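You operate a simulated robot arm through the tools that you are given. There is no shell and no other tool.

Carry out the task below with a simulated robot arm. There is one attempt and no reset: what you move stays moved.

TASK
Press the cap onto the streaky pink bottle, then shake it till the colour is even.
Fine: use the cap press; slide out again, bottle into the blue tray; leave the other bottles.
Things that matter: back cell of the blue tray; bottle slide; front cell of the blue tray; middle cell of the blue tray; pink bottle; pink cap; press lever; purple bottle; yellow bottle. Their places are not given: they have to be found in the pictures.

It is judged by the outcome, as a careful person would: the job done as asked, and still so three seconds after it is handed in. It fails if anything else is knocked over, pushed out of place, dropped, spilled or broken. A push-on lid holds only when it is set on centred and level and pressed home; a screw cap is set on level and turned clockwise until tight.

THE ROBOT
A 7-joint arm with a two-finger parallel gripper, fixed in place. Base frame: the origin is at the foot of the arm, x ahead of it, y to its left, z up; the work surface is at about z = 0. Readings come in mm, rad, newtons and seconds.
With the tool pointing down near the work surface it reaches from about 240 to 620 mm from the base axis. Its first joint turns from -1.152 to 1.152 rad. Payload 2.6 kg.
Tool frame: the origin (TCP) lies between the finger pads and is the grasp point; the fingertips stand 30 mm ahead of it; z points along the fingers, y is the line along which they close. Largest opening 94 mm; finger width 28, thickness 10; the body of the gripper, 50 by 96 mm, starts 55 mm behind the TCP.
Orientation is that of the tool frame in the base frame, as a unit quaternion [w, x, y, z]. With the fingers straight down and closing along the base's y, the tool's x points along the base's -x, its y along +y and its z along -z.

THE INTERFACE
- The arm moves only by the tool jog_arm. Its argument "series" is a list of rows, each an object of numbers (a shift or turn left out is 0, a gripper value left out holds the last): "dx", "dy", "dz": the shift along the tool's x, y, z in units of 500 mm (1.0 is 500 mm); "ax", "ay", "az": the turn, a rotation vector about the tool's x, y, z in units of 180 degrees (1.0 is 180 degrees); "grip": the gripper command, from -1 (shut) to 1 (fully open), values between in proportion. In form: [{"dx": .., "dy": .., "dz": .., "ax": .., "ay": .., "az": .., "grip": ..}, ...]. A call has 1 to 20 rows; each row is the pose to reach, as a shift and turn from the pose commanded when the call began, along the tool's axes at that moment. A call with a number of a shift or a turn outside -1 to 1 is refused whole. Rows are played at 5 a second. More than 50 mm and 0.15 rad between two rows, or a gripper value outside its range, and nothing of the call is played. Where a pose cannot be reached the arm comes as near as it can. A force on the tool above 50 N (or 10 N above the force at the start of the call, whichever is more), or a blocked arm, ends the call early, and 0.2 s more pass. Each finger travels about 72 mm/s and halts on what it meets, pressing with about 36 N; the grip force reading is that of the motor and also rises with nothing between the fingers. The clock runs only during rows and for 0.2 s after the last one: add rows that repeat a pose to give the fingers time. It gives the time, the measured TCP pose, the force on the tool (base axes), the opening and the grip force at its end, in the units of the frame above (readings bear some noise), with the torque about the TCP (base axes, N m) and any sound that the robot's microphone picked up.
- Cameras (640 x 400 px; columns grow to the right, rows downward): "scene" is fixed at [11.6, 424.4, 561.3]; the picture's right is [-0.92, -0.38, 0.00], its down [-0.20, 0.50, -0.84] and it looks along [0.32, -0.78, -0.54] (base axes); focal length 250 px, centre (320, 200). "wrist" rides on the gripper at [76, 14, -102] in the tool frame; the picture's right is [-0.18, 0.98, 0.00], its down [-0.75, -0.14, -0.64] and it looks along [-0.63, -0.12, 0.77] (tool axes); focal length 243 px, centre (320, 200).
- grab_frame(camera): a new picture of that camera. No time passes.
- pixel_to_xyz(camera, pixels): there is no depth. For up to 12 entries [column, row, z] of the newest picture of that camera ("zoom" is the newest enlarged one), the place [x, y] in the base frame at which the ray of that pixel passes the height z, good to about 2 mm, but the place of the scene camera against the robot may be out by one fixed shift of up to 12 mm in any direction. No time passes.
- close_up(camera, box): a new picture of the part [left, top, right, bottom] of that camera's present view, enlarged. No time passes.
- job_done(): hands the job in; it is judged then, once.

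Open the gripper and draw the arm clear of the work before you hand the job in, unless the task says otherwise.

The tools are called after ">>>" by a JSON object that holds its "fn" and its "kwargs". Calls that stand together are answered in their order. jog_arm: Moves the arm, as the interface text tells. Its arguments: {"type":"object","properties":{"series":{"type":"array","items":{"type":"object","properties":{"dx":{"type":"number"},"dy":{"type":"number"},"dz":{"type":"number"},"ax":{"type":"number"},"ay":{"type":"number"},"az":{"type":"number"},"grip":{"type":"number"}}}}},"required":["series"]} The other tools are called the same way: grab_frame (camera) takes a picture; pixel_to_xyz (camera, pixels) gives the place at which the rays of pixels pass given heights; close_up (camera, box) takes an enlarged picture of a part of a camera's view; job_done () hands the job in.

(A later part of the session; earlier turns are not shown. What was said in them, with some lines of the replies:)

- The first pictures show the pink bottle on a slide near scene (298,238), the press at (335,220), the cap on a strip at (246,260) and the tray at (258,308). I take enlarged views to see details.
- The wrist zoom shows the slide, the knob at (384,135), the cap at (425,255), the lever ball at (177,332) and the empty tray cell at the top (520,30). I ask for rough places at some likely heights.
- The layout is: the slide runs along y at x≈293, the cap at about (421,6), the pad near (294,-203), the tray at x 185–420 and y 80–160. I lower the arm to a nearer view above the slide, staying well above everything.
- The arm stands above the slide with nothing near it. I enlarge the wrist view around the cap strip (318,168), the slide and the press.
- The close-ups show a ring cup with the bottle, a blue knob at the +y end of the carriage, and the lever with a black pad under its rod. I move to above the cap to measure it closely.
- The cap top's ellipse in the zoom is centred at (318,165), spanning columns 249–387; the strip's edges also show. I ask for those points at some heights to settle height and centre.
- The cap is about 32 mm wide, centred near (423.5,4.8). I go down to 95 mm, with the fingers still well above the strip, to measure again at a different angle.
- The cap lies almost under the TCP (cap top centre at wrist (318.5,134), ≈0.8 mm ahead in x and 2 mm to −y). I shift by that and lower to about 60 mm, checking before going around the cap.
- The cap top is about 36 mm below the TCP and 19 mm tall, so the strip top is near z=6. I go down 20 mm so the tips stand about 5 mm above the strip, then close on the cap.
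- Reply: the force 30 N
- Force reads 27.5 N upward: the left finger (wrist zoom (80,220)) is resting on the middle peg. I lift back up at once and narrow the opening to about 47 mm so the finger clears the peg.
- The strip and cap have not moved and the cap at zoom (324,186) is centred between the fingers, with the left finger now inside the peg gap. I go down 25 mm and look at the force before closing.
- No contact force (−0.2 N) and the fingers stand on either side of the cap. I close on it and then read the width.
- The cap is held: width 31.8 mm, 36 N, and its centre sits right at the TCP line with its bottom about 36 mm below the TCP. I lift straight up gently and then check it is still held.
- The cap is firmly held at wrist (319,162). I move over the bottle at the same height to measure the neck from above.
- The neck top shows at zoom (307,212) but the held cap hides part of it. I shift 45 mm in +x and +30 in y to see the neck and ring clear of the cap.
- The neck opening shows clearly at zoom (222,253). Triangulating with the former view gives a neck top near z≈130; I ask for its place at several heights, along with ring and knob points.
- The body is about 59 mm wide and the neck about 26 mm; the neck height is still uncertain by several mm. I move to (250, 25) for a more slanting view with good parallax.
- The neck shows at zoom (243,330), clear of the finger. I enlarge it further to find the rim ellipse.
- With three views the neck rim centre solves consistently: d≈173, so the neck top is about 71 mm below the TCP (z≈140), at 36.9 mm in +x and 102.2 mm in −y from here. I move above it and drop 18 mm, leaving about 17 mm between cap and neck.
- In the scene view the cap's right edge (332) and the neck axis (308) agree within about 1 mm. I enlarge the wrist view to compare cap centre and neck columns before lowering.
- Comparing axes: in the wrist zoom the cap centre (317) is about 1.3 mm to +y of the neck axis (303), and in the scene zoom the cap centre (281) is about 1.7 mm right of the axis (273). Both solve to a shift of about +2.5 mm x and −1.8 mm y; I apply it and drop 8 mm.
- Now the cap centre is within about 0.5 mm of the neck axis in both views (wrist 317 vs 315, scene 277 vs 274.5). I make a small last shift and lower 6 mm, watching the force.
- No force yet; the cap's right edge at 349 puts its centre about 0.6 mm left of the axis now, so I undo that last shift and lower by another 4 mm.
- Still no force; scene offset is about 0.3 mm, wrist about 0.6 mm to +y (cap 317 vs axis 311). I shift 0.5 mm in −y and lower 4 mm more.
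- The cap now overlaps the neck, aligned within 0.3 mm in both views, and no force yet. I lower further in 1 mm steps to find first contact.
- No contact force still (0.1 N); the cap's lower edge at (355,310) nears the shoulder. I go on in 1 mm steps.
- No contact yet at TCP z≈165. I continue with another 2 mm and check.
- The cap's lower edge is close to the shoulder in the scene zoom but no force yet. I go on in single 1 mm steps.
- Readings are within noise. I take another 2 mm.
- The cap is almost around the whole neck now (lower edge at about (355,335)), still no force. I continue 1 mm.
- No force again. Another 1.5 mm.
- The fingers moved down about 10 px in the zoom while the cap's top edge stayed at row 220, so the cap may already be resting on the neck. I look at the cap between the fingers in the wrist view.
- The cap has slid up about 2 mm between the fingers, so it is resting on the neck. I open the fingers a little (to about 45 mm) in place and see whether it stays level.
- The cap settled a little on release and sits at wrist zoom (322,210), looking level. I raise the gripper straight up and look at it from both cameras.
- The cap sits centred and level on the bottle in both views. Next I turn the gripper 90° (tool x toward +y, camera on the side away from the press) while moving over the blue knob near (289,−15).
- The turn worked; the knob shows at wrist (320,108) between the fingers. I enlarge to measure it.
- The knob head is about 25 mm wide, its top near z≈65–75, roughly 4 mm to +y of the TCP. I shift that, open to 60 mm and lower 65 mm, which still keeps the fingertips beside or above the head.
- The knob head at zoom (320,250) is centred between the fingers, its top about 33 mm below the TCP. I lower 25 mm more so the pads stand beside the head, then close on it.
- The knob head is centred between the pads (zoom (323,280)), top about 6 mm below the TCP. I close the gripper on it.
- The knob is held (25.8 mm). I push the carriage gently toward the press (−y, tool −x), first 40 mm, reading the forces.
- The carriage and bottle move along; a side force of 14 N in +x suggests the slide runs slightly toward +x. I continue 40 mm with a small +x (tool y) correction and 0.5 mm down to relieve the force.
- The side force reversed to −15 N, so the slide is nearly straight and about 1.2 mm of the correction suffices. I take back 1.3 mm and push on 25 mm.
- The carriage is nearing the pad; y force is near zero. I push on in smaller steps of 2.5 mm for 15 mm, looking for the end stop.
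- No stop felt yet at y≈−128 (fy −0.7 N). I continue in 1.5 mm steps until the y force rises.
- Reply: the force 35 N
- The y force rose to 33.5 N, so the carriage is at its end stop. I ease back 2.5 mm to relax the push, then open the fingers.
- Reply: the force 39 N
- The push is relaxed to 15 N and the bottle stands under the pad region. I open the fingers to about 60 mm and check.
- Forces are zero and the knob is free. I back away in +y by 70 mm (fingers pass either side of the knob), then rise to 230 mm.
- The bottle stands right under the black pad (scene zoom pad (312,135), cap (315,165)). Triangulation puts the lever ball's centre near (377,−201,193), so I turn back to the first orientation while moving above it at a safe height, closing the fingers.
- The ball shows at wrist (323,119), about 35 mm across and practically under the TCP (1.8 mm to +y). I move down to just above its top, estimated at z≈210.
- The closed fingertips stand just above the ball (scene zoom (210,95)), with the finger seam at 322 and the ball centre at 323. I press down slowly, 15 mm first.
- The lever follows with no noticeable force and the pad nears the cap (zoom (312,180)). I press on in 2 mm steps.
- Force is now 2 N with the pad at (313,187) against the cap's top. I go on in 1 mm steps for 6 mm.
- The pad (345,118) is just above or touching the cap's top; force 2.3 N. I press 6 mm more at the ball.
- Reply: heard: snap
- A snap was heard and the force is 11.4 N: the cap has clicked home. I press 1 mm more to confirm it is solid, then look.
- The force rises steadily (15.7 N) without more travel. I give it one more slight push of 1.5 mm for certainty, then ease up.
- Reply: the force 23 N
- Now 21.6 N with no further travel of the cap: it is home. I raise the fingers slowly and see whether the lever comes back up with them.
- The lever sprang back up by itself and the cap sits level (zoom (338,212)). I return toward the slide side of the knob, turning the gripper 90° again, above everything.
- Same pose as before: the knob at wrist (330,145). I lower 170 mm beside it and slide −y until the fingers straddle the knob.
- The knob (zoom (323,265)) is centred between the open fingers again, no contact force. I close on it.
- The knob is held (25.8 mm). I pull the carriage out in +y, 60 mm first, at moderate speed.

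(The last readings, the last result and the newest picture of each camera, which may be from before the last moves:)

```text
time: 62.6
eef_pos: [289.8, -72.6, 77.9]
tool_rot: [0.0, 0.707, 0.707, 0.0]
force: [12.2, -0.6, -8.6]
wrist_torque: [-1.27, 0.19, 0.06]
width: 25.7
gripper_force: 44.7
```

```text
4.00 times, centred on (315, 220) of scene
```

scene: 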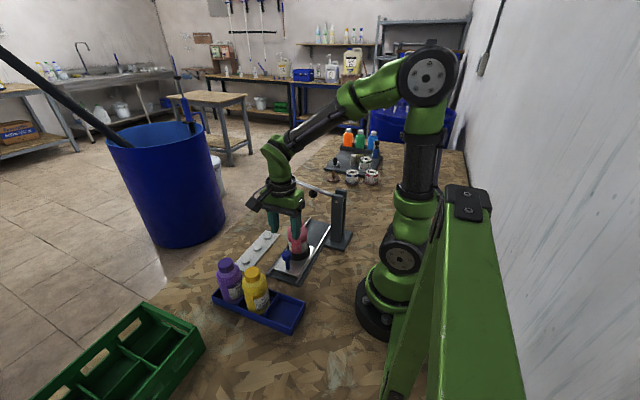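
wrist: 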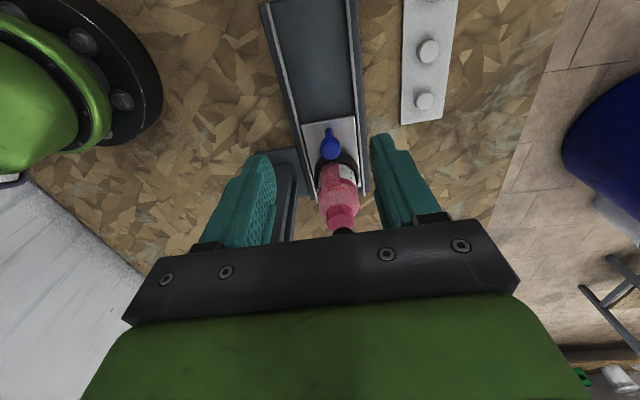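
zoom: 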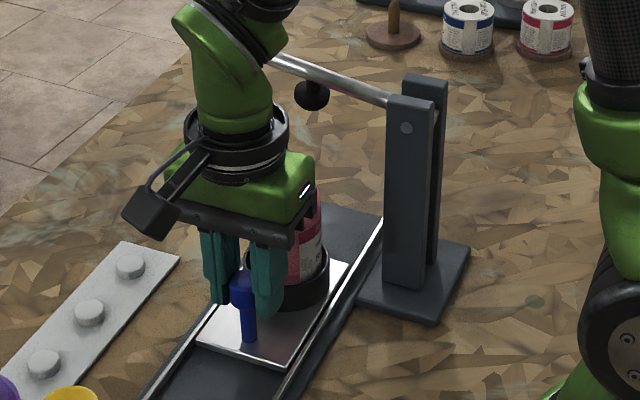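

The carriage comes out with the bottle upright. I pull the remaining 62 mm, slowing at the end for the outer stop.

>>> {"fn": "jog_arm", "kwargs": {"series": [{"dx": 0.012, "grip": -1}, {"dx": 0.027, "grip": -1}, {"dx": 0.042, "grip": -1}, {"dx": 0.057, "grip": -1}, {"dx": 0.072, "grip": -1}, {"dx": 0.087, "grip": -1}, {"dx": 0.1, "grip": -1}, {"dx": 0.11, "grip": -1}, {"dx": 0.118, "grip": -1}, {"dx": 0.122, "grip": -1}, {"dx": 0.122, "grip": -1}]}}

>>> {"fn": "close_up", "kwargs": {"camera": "scene", "box": [250, 190, 350, 290]}}

```text
time: 65.0
eef_pos: [289.2, -12.2, 77.3]
tool_rot: [0.002, 0.708, 0.707, -0.001]
force: [16.7, -26.2, -22.7]
wrist_torque: [-0.37, 0.32, -0.07]
width: 26.0
gripper_force: 44.8
```

```text
4.00 times, centred on (300, 240) of scene
```

zoom: 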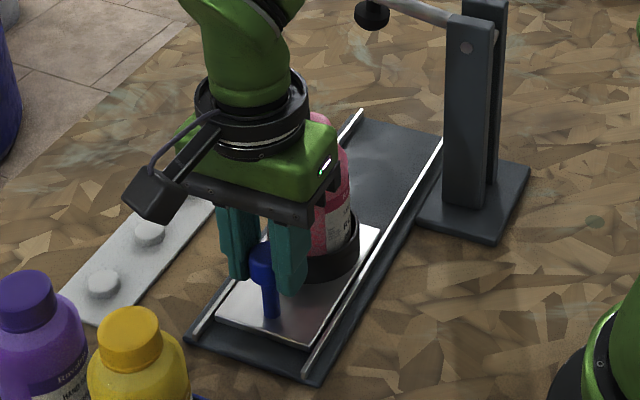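

The y force of −26 N shows the outer stop is reached. I ease off 2 mm, open, and rise straight up.

>>> {"fn": "jog_arm", "kwargs": {"series": [{"dx": -0.003, "grip": -1}, {"dx": -0.004, "grip": -1}, {"dx": -0.004, "grip": -0.3}, {"dx": -0.004, "grip": 0.0}, {"dx": -0.004, "grip": 0.28}, {"dx": -0.004, "grip": 0.28}]}}

>>> {"fn": "jog_arm", "kwargs": {"series": [{"dz": -0.04, "grip": 0.28}, {"dz": -0.1, "grip": 0.28}, {"dz": -0.18, "grip": 0.28}, {"dz": -0.26, "grip": 0.28}, {"dz": -0.3, "grip": 0.5}, {"dz": -0.3, "grip": 0.6}]}}

>>> {"fn": "grab_frame", "kwargs": {"camera": "wrist"}}

>>> {"fn": "close_up", "kwargs": {"camera": "scene", "box": [260, 200, 350, 290]}}

```text
time: 66.4
eef_pos: [290.4, -12.8, 77.9]
tool_rot: [0.0, 0.707, 0.708, 0.0]
force: [0.6, -0.2, -0.5]
wrist_torque: [0.01, -0.03, -0.04]
width: 60.4
gripper_force: 0.1
```

```text
time: 67.8
eef_pos: [291.9, -13.7, 229.4]
tool_rot: [-0.001, 0.707, 0.707, 0.001]
force: [-0.2, 1.0, 0.0]
wrist_torque: [-0.01, 0.01, 0.03]
width: 75.3
gripper_force: 0.0
```

```text
taken
```

wrist: 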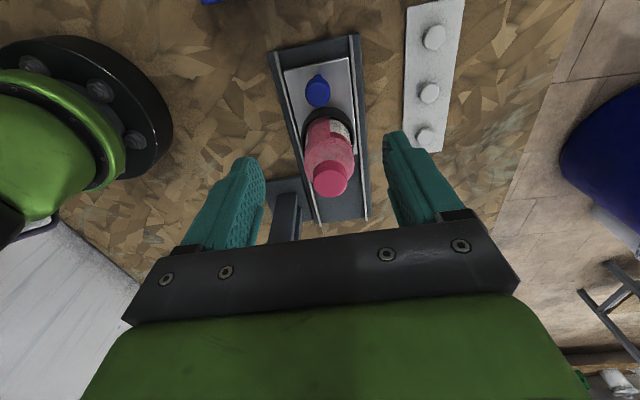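

```text
4.44 times, centred on (305, 245) of scene
```

zoom: 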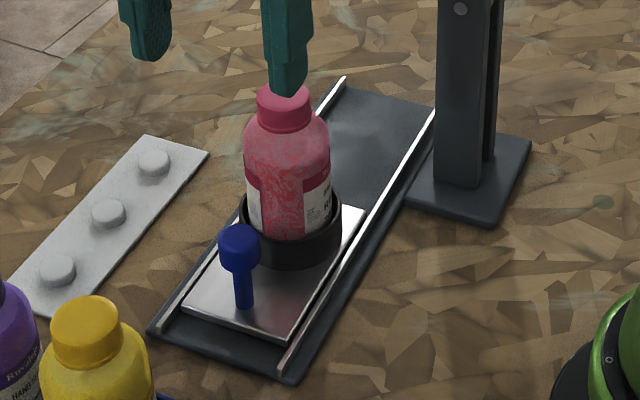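

The carriage is fully out with the bottle standing in its cup, cap on. I enlarge the wrist view to locate the cap for gripping the bottle.

>>> {"fn": "close_up", "kwargs": {"camera": "wrist", "box": [280, 110, 380, 210]}}

```text
4.00 times, centred on (330, 160) of wrist
```

zoom: 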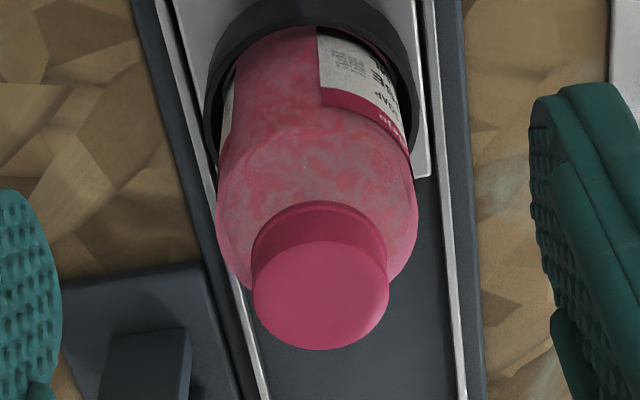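

The cap's top is centred at zoom (321,296), roughly 58 mm to −y of the TCP. I move there at this height and open fully, to measure again from directly above.

>>> {"fn": "jog_arm", "kwargs": {"series": [{"dx": -0.04, "dy": -0.003, "grip": 1}, {"dx": -0.08, "dy": -0.003, "grip": 1}, {"dx": -0.116, "dy": -0.003, "grip": 1}, {"dx": -0.116, "dy": -0.003, "dz": 0.02, "grip": 1}, {"dx": -0.116, "dy": -0.003, "dz": 0.02, "grip": 1}]}}

>>> {"fn": "close_up", "kwargs": {"camera": "wrist", "box": [240, 60, 400, 180]}}

>>> {"fn": "grab_frame", "kwargs": {"camera": "wrist"}}

```text
time: 69.0
eef_pos: [288.7, -70.4, 218.0]
tool_rot: [0.001, 0.707, 0.707, 0.0]
force: [-0.7, 0.3, 0.0]
wrist_torque: [-0.01, -0.03, -0.03]
width: 93.7
gripper_force: 0.1
```

```text
3.33 times, centred on (320, 120) of wrist
```

zoom: 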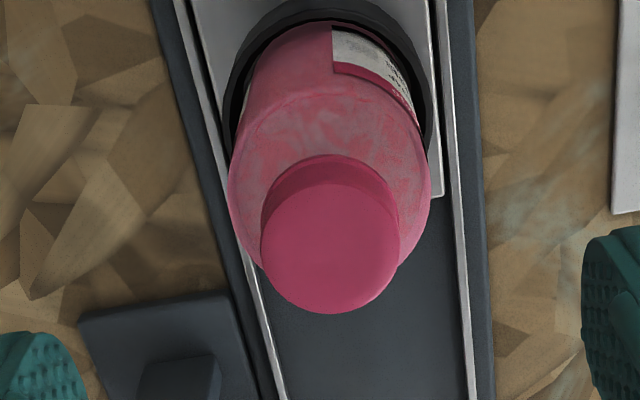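

```text
taken
```

wrist: 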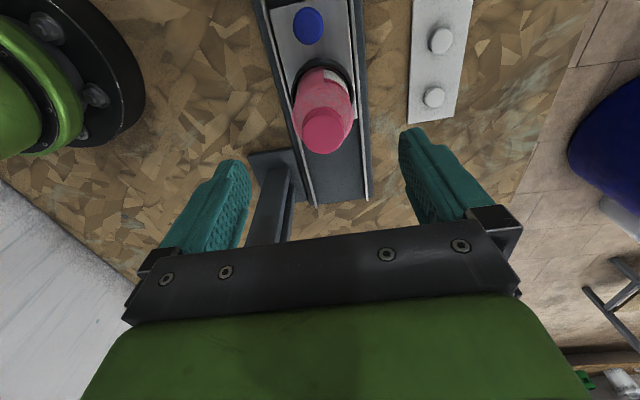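

From two views the cap axis lies about 6 mm further in −y, its top near z≈140. I correct and lower to about z=120 with the fingers fully open either side of the bottle.

>>> {"fn": "jog_arm", "kwargs": {"series": [{"dx": -0.012, "dy": 0.001, "dz": 0.05, "grip": 1}, {"dx": -0.012, "dy": 0.001, "dz": 0.11, "grip": 1}, {"dx": -0.012, "dy": 0.001, "dz": 0.16, "grip": 1}, {"dx": -0.012, "dy": 0.001, "dz": 0.196, "grip": 1}, {"dx": -0.012, "dy": 0.001, "dz": 0.196, "grip": 1}]}}

>>> {"fn": "grab_frame", "kwargs": {"camera": "wrist"}}

>>> {"fn": "close_up", "kwargs": {"camera": "scene", "box": [250, 190, 350, 280]}}

```text
time: 70.2
eef_pos: [288.8, -76.1, 117.8]
tool_rot: [0.0, 0.707, 0.707, 0.0]
force: [-0.5, -0.4, -0.2]
wrist_torque: [0.02, 0.02, 0.04]
width: 93.7
gripper_force: 0.1
```

```text
taken
```

wrist: 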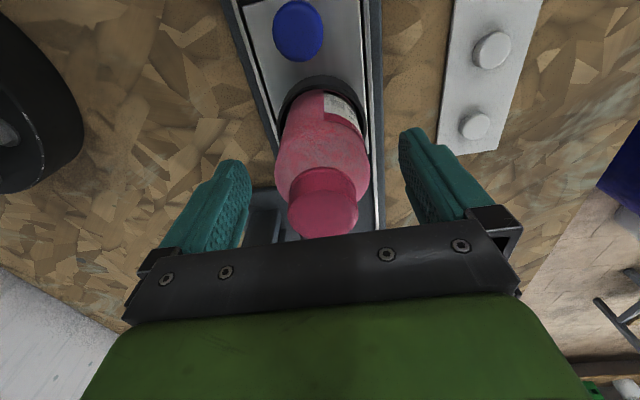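

```text
4.44 times, centred on (300, 235) of scene
```

zoom: 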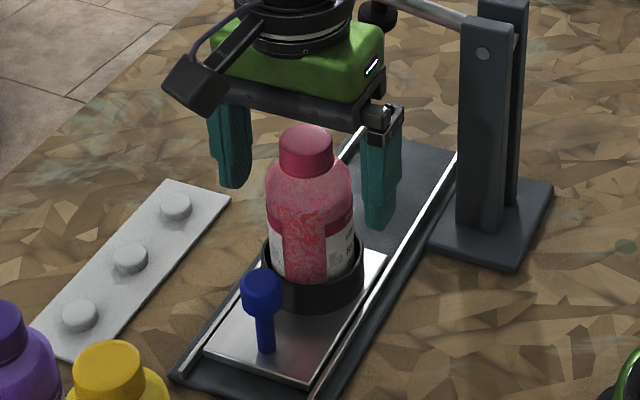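

The cap now shows at wrist (323,210). I enlarge it to fix the bottle's axis relative to the TCP before going lower.

>>> {"fn": "close_up", "kwargs": {"camera": "wrist", "box": [260, 140, 390, 250]}}

```text
3.64 times, centred on (325, 195) of wrist
```

zoom: 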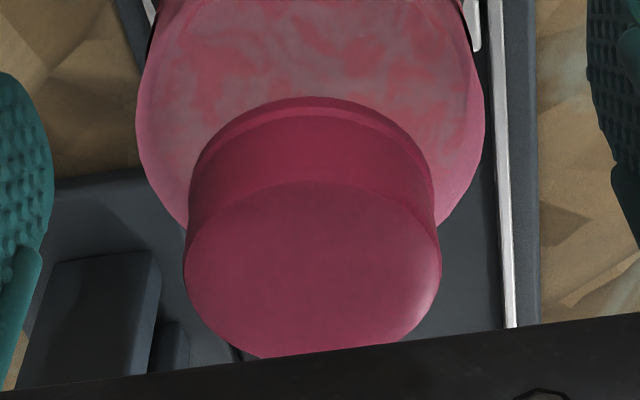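

The cap axis is 2.2 mm to +y and 1.2 mm to +x of the TCP, and its top is 21.6 mm above the TCP. I correct, lower 24 mm (about 9 mm of clearance to the palm remains) and look again.

>>> {"fn": "jog_arm", "kwargs": {"series": [{"dx": 0.0044, "dy": 0.0024, "dz": 0.0, "grip": 1}, {"dx": 0.0044, "dy": 0.0024, "dz": 0.025, "grip": 1}, {"dx": 0.0044, "dy": 0.0024, "dz": 0.048, "grip": 1}, {"dx": 0.0044, "dy": 0.0024, "dz": 0.048, "grip": 1}]}}

>>> {"fn": "close_up", "kwargs": {"camera": "wrist", "box": [220, 80, 420, 250]}}

>>> {"fn": "close_up", "kwargs": {"camera": "scene", "box": [250, 190, 350, 280]}}

```text
time: 71.2
eef_pos: [290.7, -75.4, 95.0]
tool_rot: [0.0, 0.707, 0.707, -0.001]
force: [-0.4, 0.0, 0.3]
wrist_torque: [-0.02, 0.01, -0.01]
width: 94.2
gripper_force: 0.1
```

```text
2.35 times, centred on (320, 165) of wrist
```

zoom: 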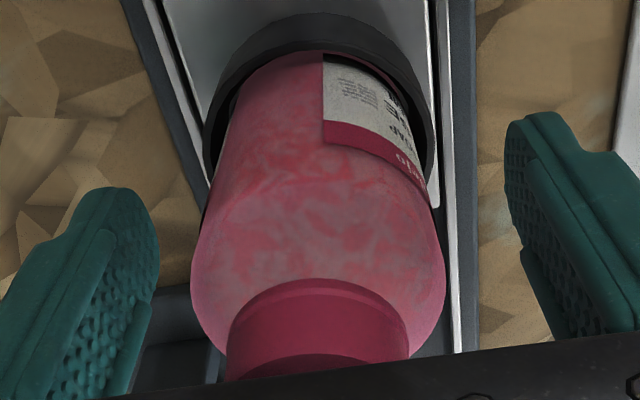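

```text
4.44 times, centred on (300, 235) of scene
```

zoom: 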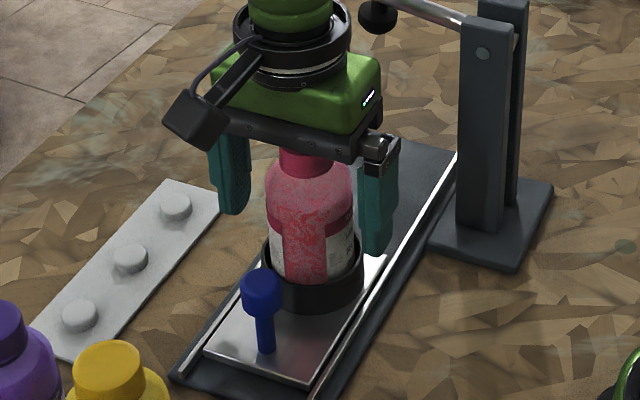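

The bottle stands centred between the fingers with clearance under the palm. I close on its body.

>>> {"fn": "jog_arm", "kwargs": {"series": [{"grip": 0.4}, {"grip": -1}, {"grip": -1}, {"grip": -1}]}}

>>> {"fn": "close_up", "kwargs": {"camera": "wrist", "box": [220, 80, 420, 250]}}

```text
time: 72.2
eef_pos: [291.5, -74.8, 95.1]
tool_rot: [-0.001, 0.707, 0.707, 0.0]
force: [0.3, 0.0, 0.2]
wrist_torque: [0.01, 0.04, -0.01]
width: 57.8
gripper_force: 35.7
```

```text
2.35 times, centred on (320, 165) of wrist
```

zoom: 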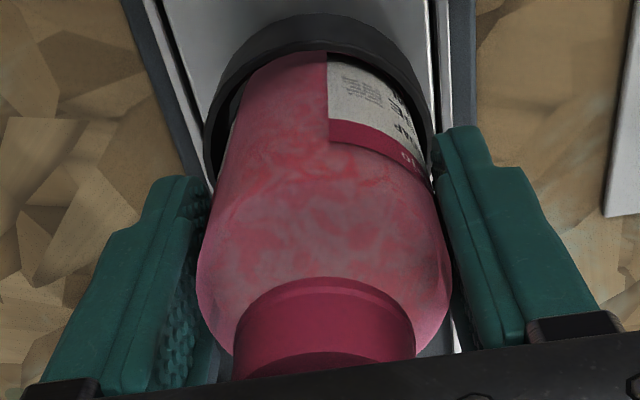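

The bottle is held (57.8 mm, 36 N). I lift it straight up out of the cup, slowly at first.

>>> {"fn": "jog_arm", "kwargs": {"series": [{"dz": -0.015, "grip": -1}, {"dz": -0.04, "grip": -1}, {"dz": -0.08, "grip": -1}, {"dz": -0.13, "grip": -1}, {"dz": -0.19, "grip": -1}, {"dz": -0.25, "grip": -1}, {"dz": -0.32, "grip": -1}, {"dz": -0.38, "grip": -1}, {"dz": -0.42, "grip": -1}, {"dz": -0.42, "grip": -1}]}}

>>> {"fn": "grab_frame", "kwargs": {"camera": "scene"}}

>>> {"fn": "close_up", "kwargs": {"camera": "scene", "box": [250, 100, 350, 200]}}

```text
time: 74.4
eef_pos: [286.3, -76.5, 305.2]
tool_rot: [0.0, 0.707, 0.707, 0.0]
force: [0.1, 0.0, -1.7]
wrist_torque: [0.01, 0.02, 0.0]
width: 57.7
gripper_force: 35.7
```

```text
taken
```

scene: 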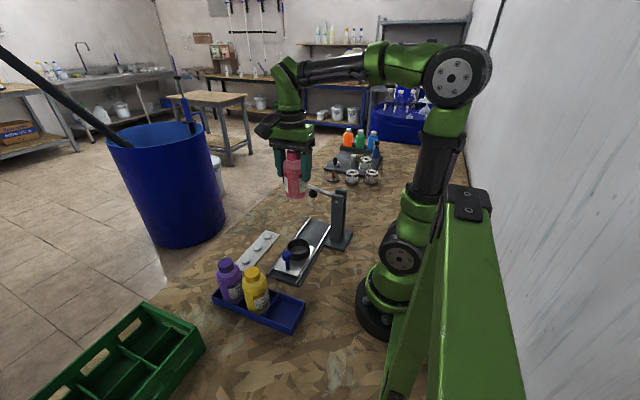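

```text
4.00 times, centred on (300, 150) of scene
```

zoom: 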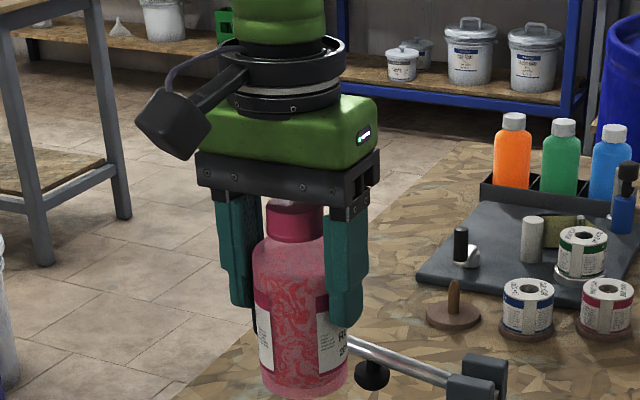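

The bottle is lifted with the cap on and still streaky. I move it to open space around (340,−15,335) before shaking.

>>> {"fn": "jog_arm", "kwargs": {"series": [{"dx": 0.04, "dy": 0.035, "dz": -0.02, "grip": -1}, {"dx": 0.08, "dy": 0.07, "dz": -0.04, "grip": -1}, {"dx": 0.12, "dy": 0.1, "dz": -0.06, "grip": -1}, {"dx": 0.12, "dy": 0.1, "dz": -0.06, "grip": -1}]}}

>>> {"fn": "jog_arm", "kwargs": {"series": [{"dz": -0.08, "grip": -1}, {"dz": 0.0, "grip": -1}, {"dz": -0.08, "grip": -1}, {"dz": 0.0, "grip": -1}, {"dz": -0.08, "grip": -1}, {"dz": 0.0, "grip": -1}]}}

>>> {"fn": "close_up", "kwargs": {"camera": "scene", "box": [220, 100, 320, 200]}}

```text
time: 75.4
eef_pos: [337.9, -13.9, 338.4]
tool_rot: [0.0, 0.707, 0.707, 0.0]
force: [-0.4, 0.5, -1.7]
wrist_torque: [0.03, -0.01, 0.01]
width: 58.0
gripper_force: 35.9
```

```text
time: 76.8
eef_pos: [341.4, -12.5, 333.4]
tool_rot: [0.0, 0.707, 0.707, 0.0]
force: [-0.6, -0.4, -2.2]
wrist_torque: [0.02, 0.01, 0.0]
width: 57.4
gripper_force: 35.8
```

```text
4.00 times, centred on (270, 150) of scene
```

zoom: 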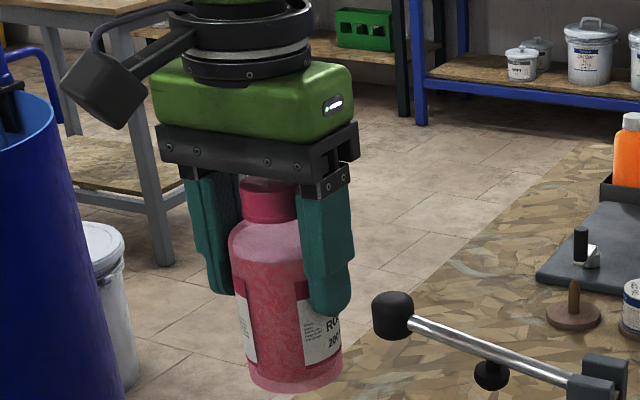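

The bottle stays firmly gripped and the streaks are finer already. I shake on with 20 more strokes.

>>> {"fn": "jog_arm", "kwargs": {"series": [{"dz": -0.09, "grip": -1}, {"dz": 0.0, "grip": -1}, {"dz": -0.09, "grip": -1}, {"dz": 0.0, "grip": -1}, {"dz": -0.09, "grip": -1}, {"dz": 0.0, "grip": -1}, {"dz": -0.09, "grip": -1}, {"dz": 0.0, "grip": -1}, {"dz": -0.09, "grip": -1}, {"dz": 0.0, "grip": -1}, {"dz": -0.09, "grip": -1}, {"dz": 0.0, "grip": -1}, {"dz": -0.09, "grip": -1}, {"dz": 0.0, "grip": -1}, {"dz": -0.09, "grip": -1}, {"dz": 0.0, "grip": -1}, {"dz": -0.09, "grip": -1}, {"dz": 0.0, "grip": -1}, {"dz": -0.09, "grip": -1}, {"dz": 0.0, "grip": -1}]}}

>>> {"fn": "close_up", "kwargs": {"camera": "scene", "box": [250, 130, 320, 200]}}

>>> {"fn": "close_up", "kwargs": {"camera": "wrist", "box": [220, 80, 420, 250]}}

```text
time: 81.0
eef_pos: [340.3, -12.3, 332.9]
tool_rot: [0.0, 0.707, 0.707, 0.0]
force: [0.6, 0.4, -2.2]
wrist_torque: [0.02, -0.03, -0.01]
width: 57.7
gripper_force: 35.5
```

```text
5.71 times, centred on (285, 165) of scene
```

zoom: 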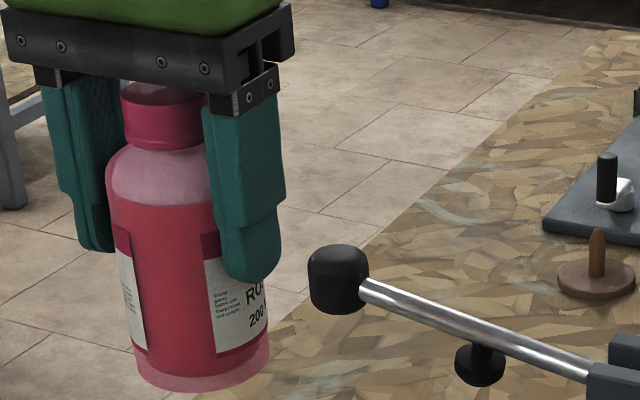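

```text
2.35 times, centred on (320, 165) of wrist
```

zoom: 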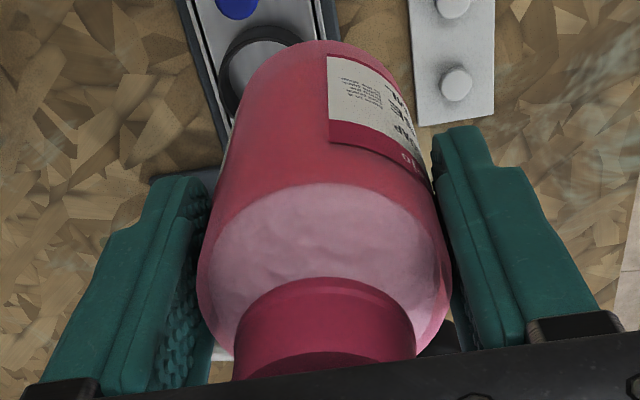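

The liquid now looks a uniform pink (scene zoom (190,290)). I give it another round of strokes for certainty, then compare closely.

>>> {"fn": "jog_arm", "kwargs": {"series": [{"dz": -0.09, "grip": -1}, {"dz": 0.0, "grip": -1}, {"dz": -0.09, "grip": -1}, {"dz": 0.0, "grip": -1}, {"dz": -0.09, "grip": -1}, {"dz": 0.0, "grip": -1}, {"dz": -0.09, "grip": -1}, {"dz": 0.0, "grip": -1}, {"dz": -0.09, "grip": -1}, {"dz": 0.0, "grip": -1}, {"dz": -0.09, "grip": -1}, {"dz": 0.0, "grip": -1}, {"dz": -0.09, "grip": -1}, {"dz": 0.0, "grip": -1}, {"dz": -0.09, "grip": -1}, {"dz": 0.0, "grip": -1}, {"dz": 0.0, "grip": -1}]}}

>>> {"fn": "close_up", "kwargs": {"camera": "scene", "box": [260, 140, 305, 200]}}

>>> {"fn": "close_up", "kwargs": {"camera": "wrist", "box": [220, 80, 420, 250]}}

>>> {"fn": "grab_frame", "kwargs": {"camera": "wrist"}}

```text
time: 84.6
eef_pos: [339.4, -9.2, 332.9]
tool_rot: [0.0, 0.708, 0.707, 0.0]
force: [0.6, 0.4, -1.8]
wrist_torque: [-0.02, 0.01, 0.01]
width: 57.7
gripper_force: 36.3
```

```text
6.67 times, centred on (282, 170) of scene
```

zoom: 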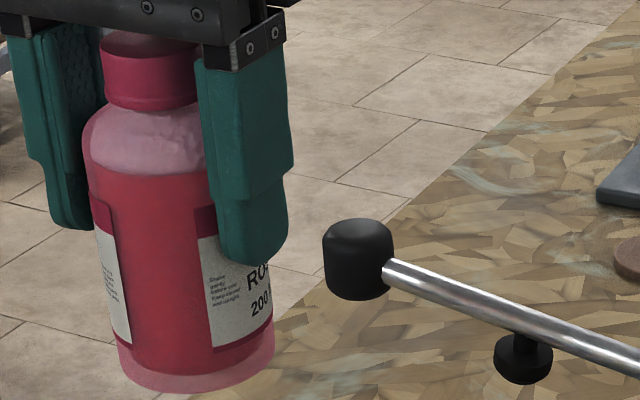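

```text
2.35 times, centred on (320, 165) of wrist
```

zoom: 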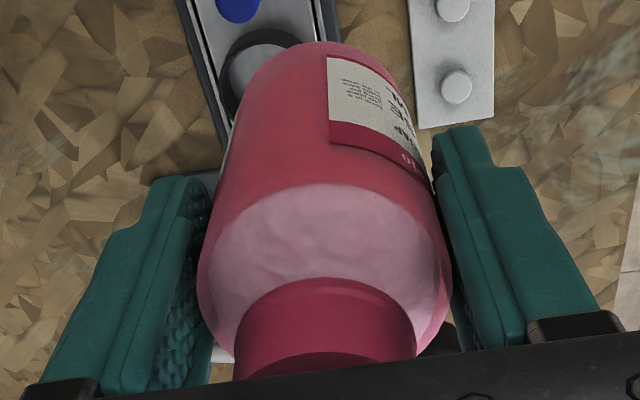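

```text
taken
```

wrist: 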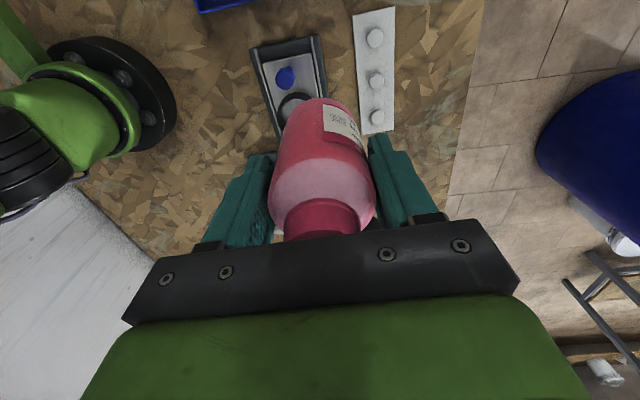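

The colour is even. Now I bring the bottle over the tray's empty cell (estimated at (233,114) from earlier views), turning back 90° so the fingers close along y, away from the yellow bottle.

>>> {"fn": "jog_arm", "kwargs": {"series": [{"dx": 0.024, "dy": -0.02, "az": -0.0455, "grip": -1}, {"dx": 0.048, "dy": -0.04, "az": -0.091, "grip": -1}, {"dx": 0.072, "dy": -0.06, "az": -0.1365, "grip": -1}, {"dx": 0.096, "dy": -0.08, "az": -0.182, "grip": -1}, {"dx": 0.12, "dy": -0.1, "az": -0.2275, "grip": -1}, {"dx": 0.144, "dy": -0.12, "az": -0.273, "grip": -1}, {"dx": 0.168, "dy": -0.14, "az": -0.3185, "grip": -1}, {"dx": 0.192, "dy": -0.16, "az": -0.364, "grip": -1}, {"dx": 0.216, "dy": -0.18, "az": -0.4095, "grip": -1}, {"dx": 0.24, "dy": -0.2, "az": -0.455, "grip": -1}, {"dx": 0.256, "dy": -0.214, "az": -0.5, "grip": -1}, {"dx": 0.256, "dy": -0.214, "az": -0.5, "grip": -1}]}}

>>> {"fn": "grab_frame", "kwargs": {"camera": "wrist"}}

>>> {"fn": "grab_frame", "kwargs": {"camera": "scene"}}

```text
time: 87.2
eef_pos: [230.8, 114.2, 335.3]
tool_rot: [0.0, -0.001, 1.0, 0.0]
force: [0.6, 0.0, -1.6]
wrist_torque: [0.0, -0.01, -0.02]
width: 57.8
gripper_force: 36.5
```

```text
taken
```

wrist: 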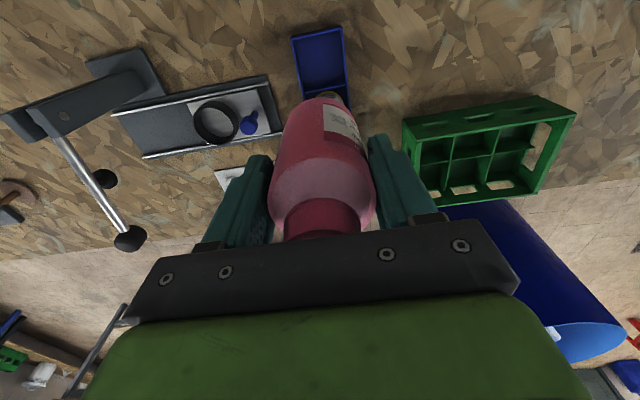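

```text
taken
```

scene: 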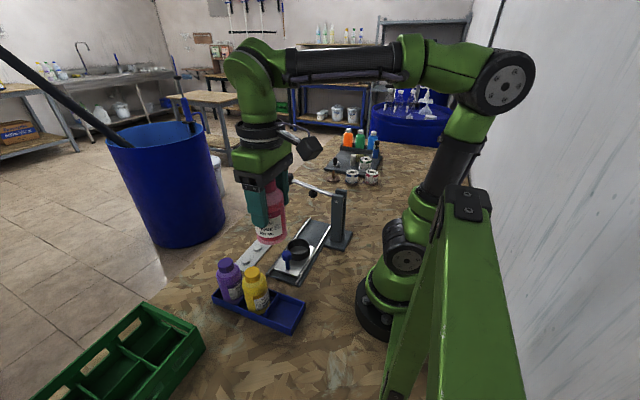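

The empty cell shows at wrist (320,58), above the held bottle. I enlarge it to measure the walls.

>>> {"fn": "close_up", "kwargs": {"camera": "wrist", "box": [270, 10, 370, 110]}}

>>> {"fn": "close_up", "kwargs": {"camera": "scene", "box": [200, 240, 320, 340]}}

```text
4.00 times, centred on (320, 60) of wrist
```

zoom: 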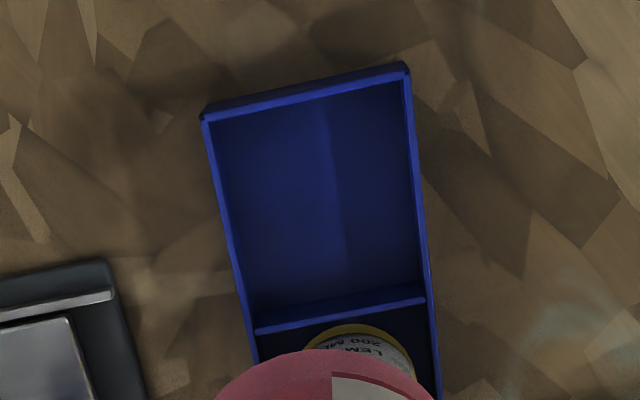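

```text
4.00 times, centred on (260, 290) of scene
```

zoom: 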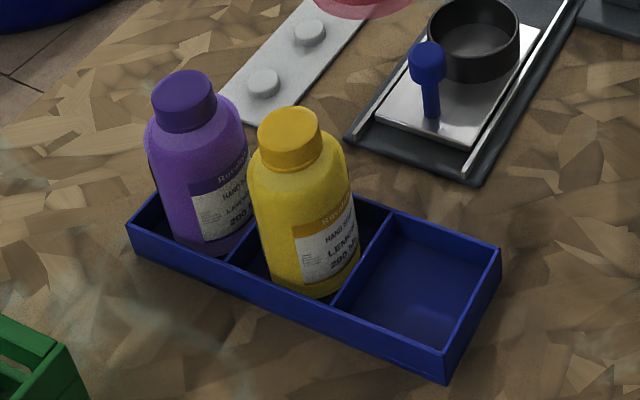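

The cell's top rim corners lie at wrist (291.3,39.3), (341.8,28), (304,93) and (346.3,84.5). I ask for their places at wall heights of 20–30 mm.

>>> {"fn": "pixel_to_xyz", "kwargs": {"camera": "wrist", "pixels": [[291.3, 39.3, 25], [341.8, 28, 25], [304, 93, 25], [346.3, 84.5, 25], [291.3, 39.3, 30], [341.8, 28, 30], [304, 93, 30], [346.3, 84.5, 30], [303, 85, 3], [345, 76, 3]]}}

```text
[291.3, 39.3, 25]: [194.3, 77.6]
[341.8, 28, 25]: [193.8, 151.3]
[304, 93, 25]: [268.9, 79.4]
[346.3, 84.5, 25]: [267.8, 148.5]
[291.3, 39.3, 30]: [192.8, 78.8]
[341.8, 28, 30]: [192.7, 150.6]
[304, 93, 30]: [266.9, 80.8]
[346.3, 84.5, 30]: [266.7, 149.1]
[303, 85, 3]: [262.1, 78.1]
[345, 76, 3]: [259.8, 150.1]
```

The empty cell spans x 194–268 and y 78–150, so its centre is (231,114), right under the TCP. I lower the bottle to about z=125 first, keeping its base above the rim, and check clearances.

>>> {"fn": "jog_arm", "kwargs": {"series": [{"dz": 0.08, "grip": -1}, {"dz": 0.16, "grip": -1}, {"dz": 0.24, "grip": -1}, {"dz": 0.32, "grip": -1}, {"dz": 0.38, "grip": -1}, {"dz": 0.42, "grip": -1}, {"dz": 0.42, "grip": -1}]}}

>>> {"fn": "close_up", "kwargs": {"camera": "scene", "box": [200, 220, 330, 340]}}

>>> {"fn": "grab_frame", "kwargs": {"camera": "wrist"}}

```text
time: 88.8
eef_pos: [231.3, 114.1, 127.0]
tool_rot: [0.0, -0.001, 1.0, -0.001]
force: [0.2, -0.4, -0.8]
wrist_torque: [-0.05, 0.01, 0.01]
width: 57.8
gripper_force: 35.5
```

```text
3.33 times, centred on (265, 280) of scene
```

zoom: 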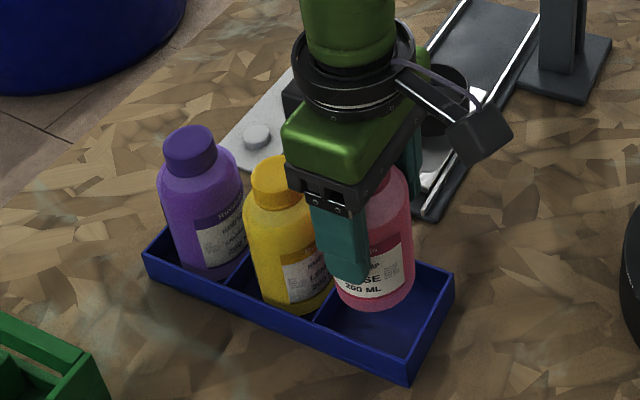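

```text
taken
```

wrist: 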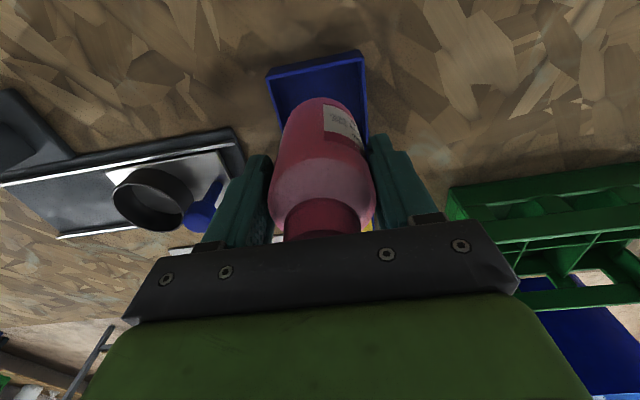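

The bottle hangs over the empty cell with its base still above the rim. I lower another 25 mm and check again.

>>> {"fn": "jog_arm", "kwargs": {"series": [{"dz": 0.017, "grip": -1}, {"dz": 0.034, "grip": -1}, {"dz": 0.05, "grip": -1}, {"dz": 0.05, "grip": -1}]}}

>>> {"fn": "close_up", "kwargs": {"camera": "scene", "box": [220, 240, 320, 340]}}

>>> {"fn": "close_up", "kwargs": {"camera": "wrist", "box": [240, 40, 400, 160]}}

```text
time: 89.8
eef_pos: [231.7, 112.4, 101.4]
tool_rot: [0.0, 0.0, 1.0, 0.0]
force: [-0.1, 0.3, -2.3]
wrist_torque: [0.06, 0.0, 0.04]
width: 57.9
gripper_force: 36.3
```

```text
4.00 times, centred on (270, 290) of scene
```

zoom: 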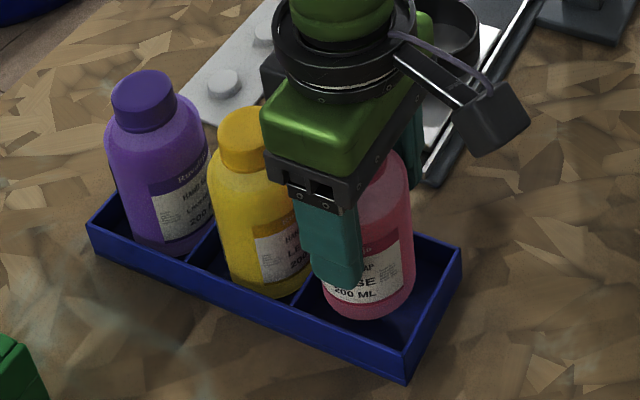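

```text
3.33 times, centred on (320, 100) of wrist
```

zoom: 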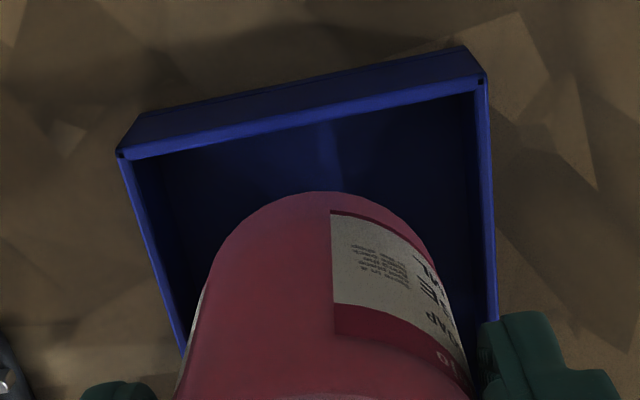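

The base is inside the cell, centred between the side walls (zoom 155 and 487, bottle at 320). I lower slowly, 2 mm per row, for 12 mm.

>>> {"fn": "jog_arm", "kwargs": {"series": [{"dz": 0.004, "grip": -1}, {"dz": 0.008, "grip": -1}, {"dz": 0.012, "grip": -1}, {"dz": 0.016, "grip": -1}, {"dz": 0.02, "grip": -1}, {"dz": 0.024, "grip": -1}, {"dz": 0.024, "grip": -1}]}}

>>> {"fn": "close_up", "kwargs": {"camera": "scene", "box": [220, 240, 320, 340]}}

```text
time: 91.4
eef_pos: [232.6, 112.9, 88.5]
tool_rot: [-0.001, 0.0, 1.0, 0.0]
force: [-0.1, 0.5, -1.8]
wrist_torque: [-0.01, -0.03, -0.02]
width: 57.5
gripper_force: 36.1
```

```text
4.00 times, centred on (270, 290) of scene
```

zoom: 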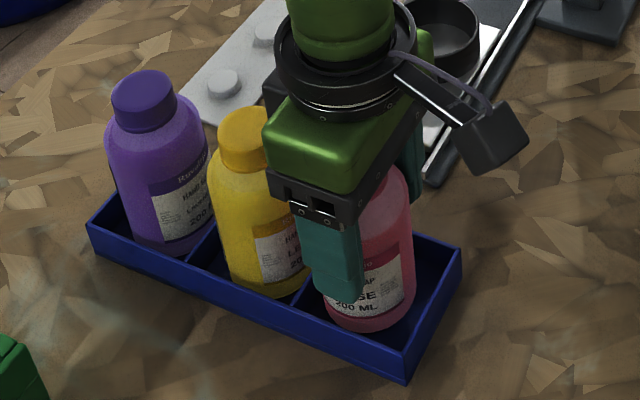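

No touchdown yet (force −1.8 N is the bottle's weight). I lower in 1 mm steps, 4 mm.

>>> {"fn": "jog_arm", "kwargs": {"series": [{"dz": 0.002, "grip": -1}, {"dz": 0.004, "grip": -1}, {"dz": 0.006, "grip": -1}, {"dz": 0.008, "grip": -1}, {"dz": 0.008, "grip": -1}]}}

```text
time: 92.6
eef_pos: [232.4, 112.5, 84.9]
tool_rot: [0.001, 0.0, 1.0, 0.0]
force: [-3.8, -7.6, 21.4]
wrist_torque: [-0.19, 0.32, 0.07]
width: 58.0
gripper_force: 36.3
```

Force 21 N upward: the bottle stands on the tray floor. I ease up 1.5 mm to unload, then look before opening.

>>> {"fn": "jog_arm", "kwargs": {"series": [{"dz": -0.002, "grip": -1}, {"dz": -0.003, "grip": -1}]}}

>>> {"fn": "close_up", "kwargs": {"camera": "wrist", "box": [240, 40, 400, 160]}}

>>> {"fn": "close_up", "kwargs": {"camera": "scene", "box": [220, 240, 320, 340]}}

```text
time: 93.2
eef_pos: [231.3, 113.0, 86.0]
tool_rot: [-0.001, -0.001, 1.0, 0.0]
force: [-0.4, -0.4, -1.5]
wrist_torque: [-0.01, 0.0, 0.04]
width: 57.6
gripper_force: 35.8
```

```text
3.33 times, centred on (320, 100) of wrist
```

zoom: 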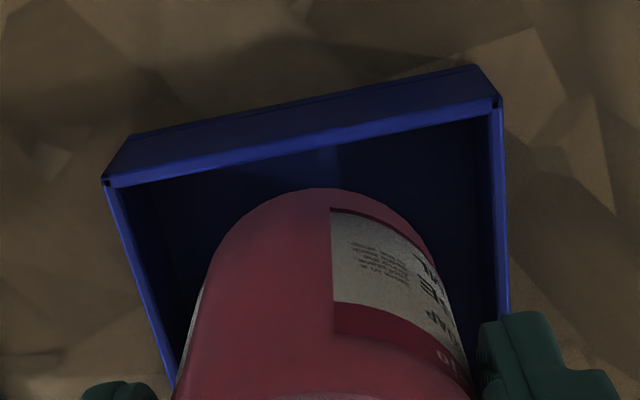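

```text
4.00 times, centred on (270, 290) of scene
```

zoom: 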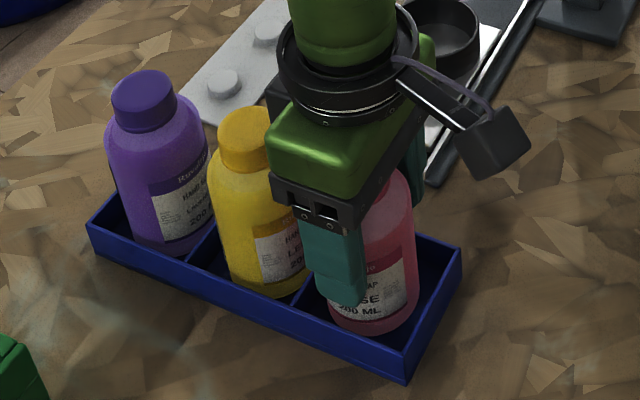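

Force −1.5 N means the bottle hangs a hair off the floor again; I lower 0.7 mm and then open the fingers to about 76 mm.

>>> {"fn": "jog_arm", "kwargs": {"series": [{"dz": 0.0014, "grip": -1}, {"dz": 0.0014, "grip": -1}, {"dz": 0.0014, "grip": 0.3}, {"dz": 0.0014, "grip": 0.45}, {"dz": 0.0014, "grip": 0.62}, {"dz": 0.0014, "grip": 0.62}, {"dz": 0.0014, "grip": 0.62}]}}

>>> {"fn": "close_up", "kwargs": {"camera": "wrist", "box": [220, 60, 420, 250]}}

>>> {"fn": "close_up", "kwargs": {"camera": "scene", "box": [220, 240, 320, 340]}}

```text
time: 94.8
eef_pos: [233.7, 112.3, 85.2]
tool_rot: [0.0, 0.0, 1.0, 0.0]
force: [0.2, -0.5, 0.5]
wrist_torque: [-0.01, -0.02, 0.01]
width: 76.3
gripper_force: 0.0
```

```text
2.11 times, centred on (320, 155) of wrist
```

zoom: 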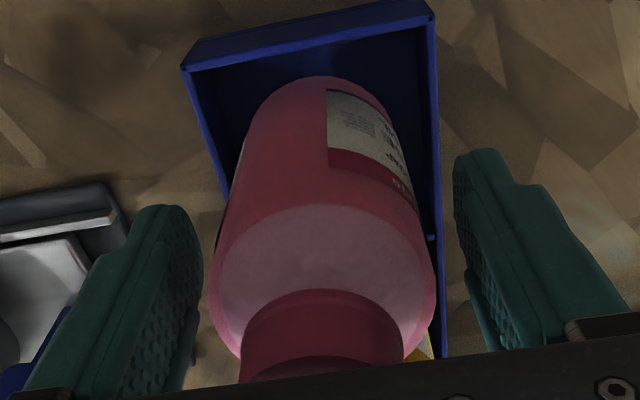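

```text
4.00 times, centred on (270, 290) of scene
```

zoom: 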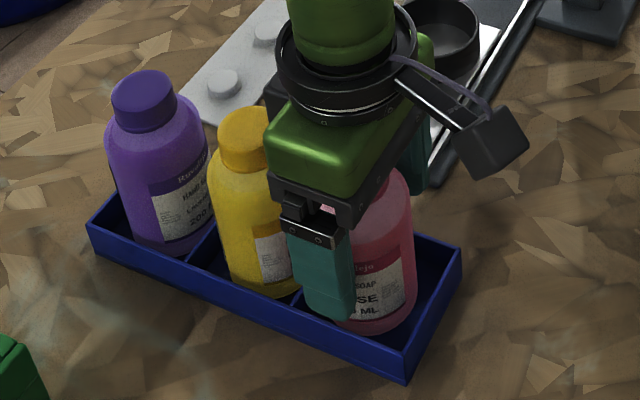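

The fingers are clear on both sides and the bottle stands upright. I rise straight up, slowly first.

>>> {"fn": "jog_arm", "kwargs": {"series": [{"dz": -0.03, "grip": 0.62}, {"dz": -0.08, "grip": 0.62}, {"dz": -0.15, "grip": 0.62}, {"dz": -0.23, "grip": 0.62}, {"dz": -0.32, "grip": 0.62}, {"dz": -0.41, "grip": 0.62}, {"dz": -0.5, "grip": 0.62}, {"dz": -0.5, "grip": 0.62}]}}

>>> {"fn": "grab_frame", "kwargs": {"camera": "wrist"}}

>>> {"fn": "grab_frame", "kwargs": {"camera": "scene"}}

>>> {"fn": "close_up", "kwargs": {"camera": "scene", "box": [200, 230, 320, 340]}}

```text
time: 96.6
eef_pos: [231.4, 112.6, 337.3]
tool_rot: [0.0, 0.001, 1.0, 0.0]
force: [0.3, 0.6, 1.3]
wrist_torque: [-0.01, 0.02, -0.04]
width: 75.9
gripper_force: 0.2
```

```text
taken
```

wrist: 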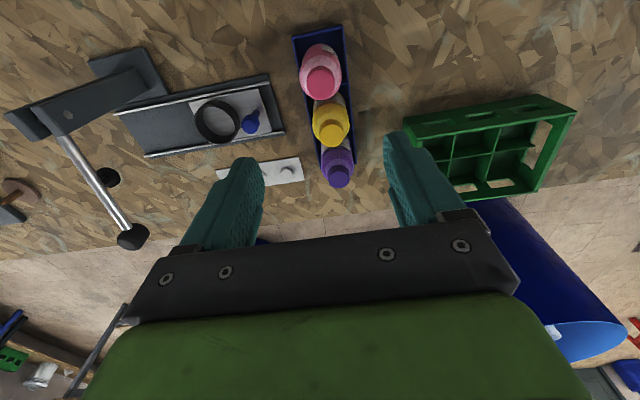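

```text
taken
```

scene: 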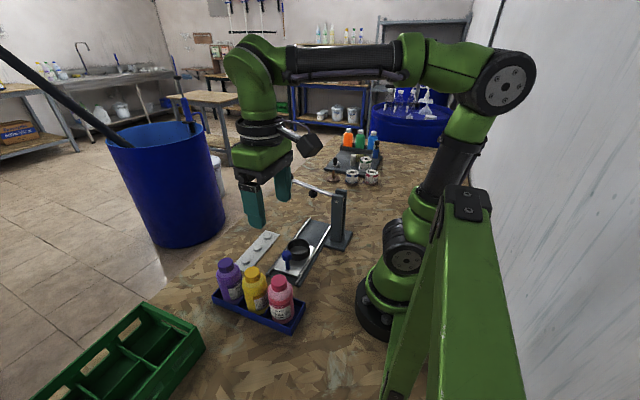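

```text
3.64 times, centred on (260, 285) of scene
```

zoom: 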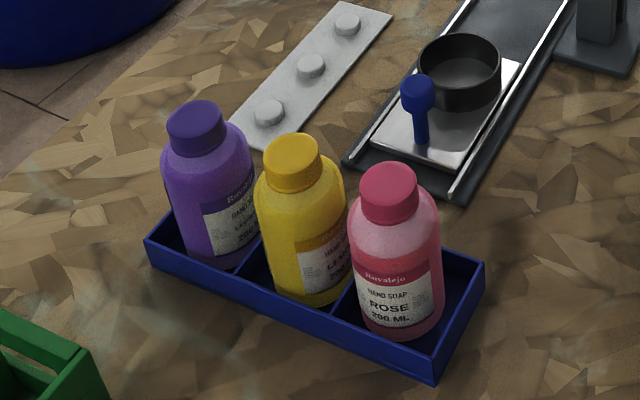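

The three bottles stand upright in the tray. I take a last close look at the pink cap beside the yellow one before handing in.

>>> {"fn": "close_up", "kwargs": {"camera": "scene", "box": [235, 260, 305, 330]}}

>>> {"fn": "close_up", "kwargs": {"camera": "wrist", "box": [270, 20, 380, 190]}}

```text
5.71 times, centred on (270, 295) of scene
```

zoom: 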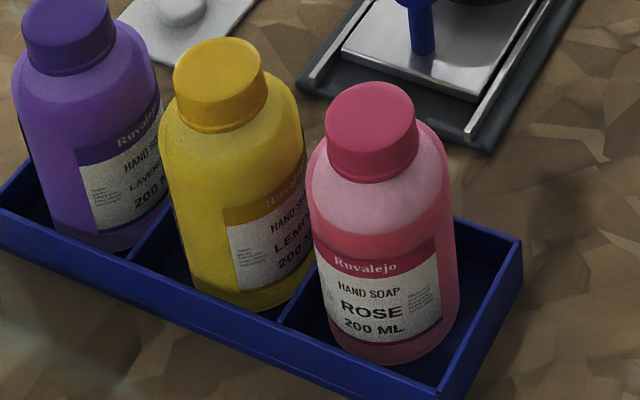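

```text
2.35 times, centred on (325, 105) of wrist
```

zoom: 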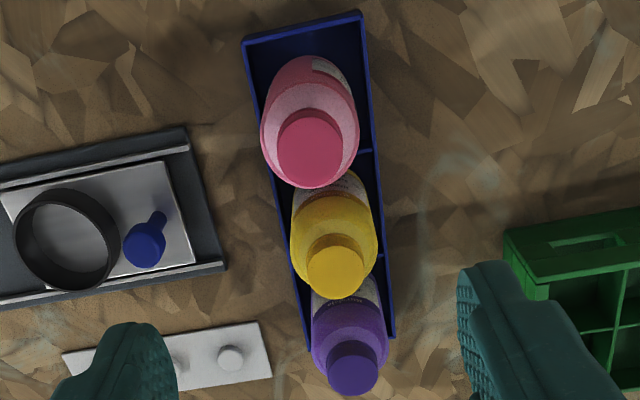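

The pink bottle is capped level like its neighbours, evenly coloured, and upright in the tray's empty cell. The carriage is out, the lever is up, the other bottles are untouched, and the gripper is open and clear. I hand the job in.

>>> {"fn": "job_done", "kwargs": {}}

```text
The job is handed in.
```

The pink bottle is capped, shaken to an even colour and standing upright in the blue tray's empty cell. I've handed the job in; no verdict has come back yet.

- **Cap:** I set it on the neck centred and level, slid the bottle under the press and pushed the lever down. I heard a snap, and pressing further to about 22 N barely moved it. In the last picture it sits level like the yellow bottle's cap.
- **Slide and press:** I pulled the slide back out to its outer stop, and the lever sprang back up by itself.
- **Colour:** I shook the bottle in open space until no streaks showed in either camera, then gave it one more round.
- **Tray:** The bottle went into the cell nearest the robot base, next to the yellow one. The yellow and purple bottles were not touched.
- **Contact along the way:** On my first reach for the cap, a finger rested on the neighbouring peg of the cap strip, at about 27 N. I backed off at once, and neither the strip nor the cap had moved.

The gripper is open and the arm is clear of the work.
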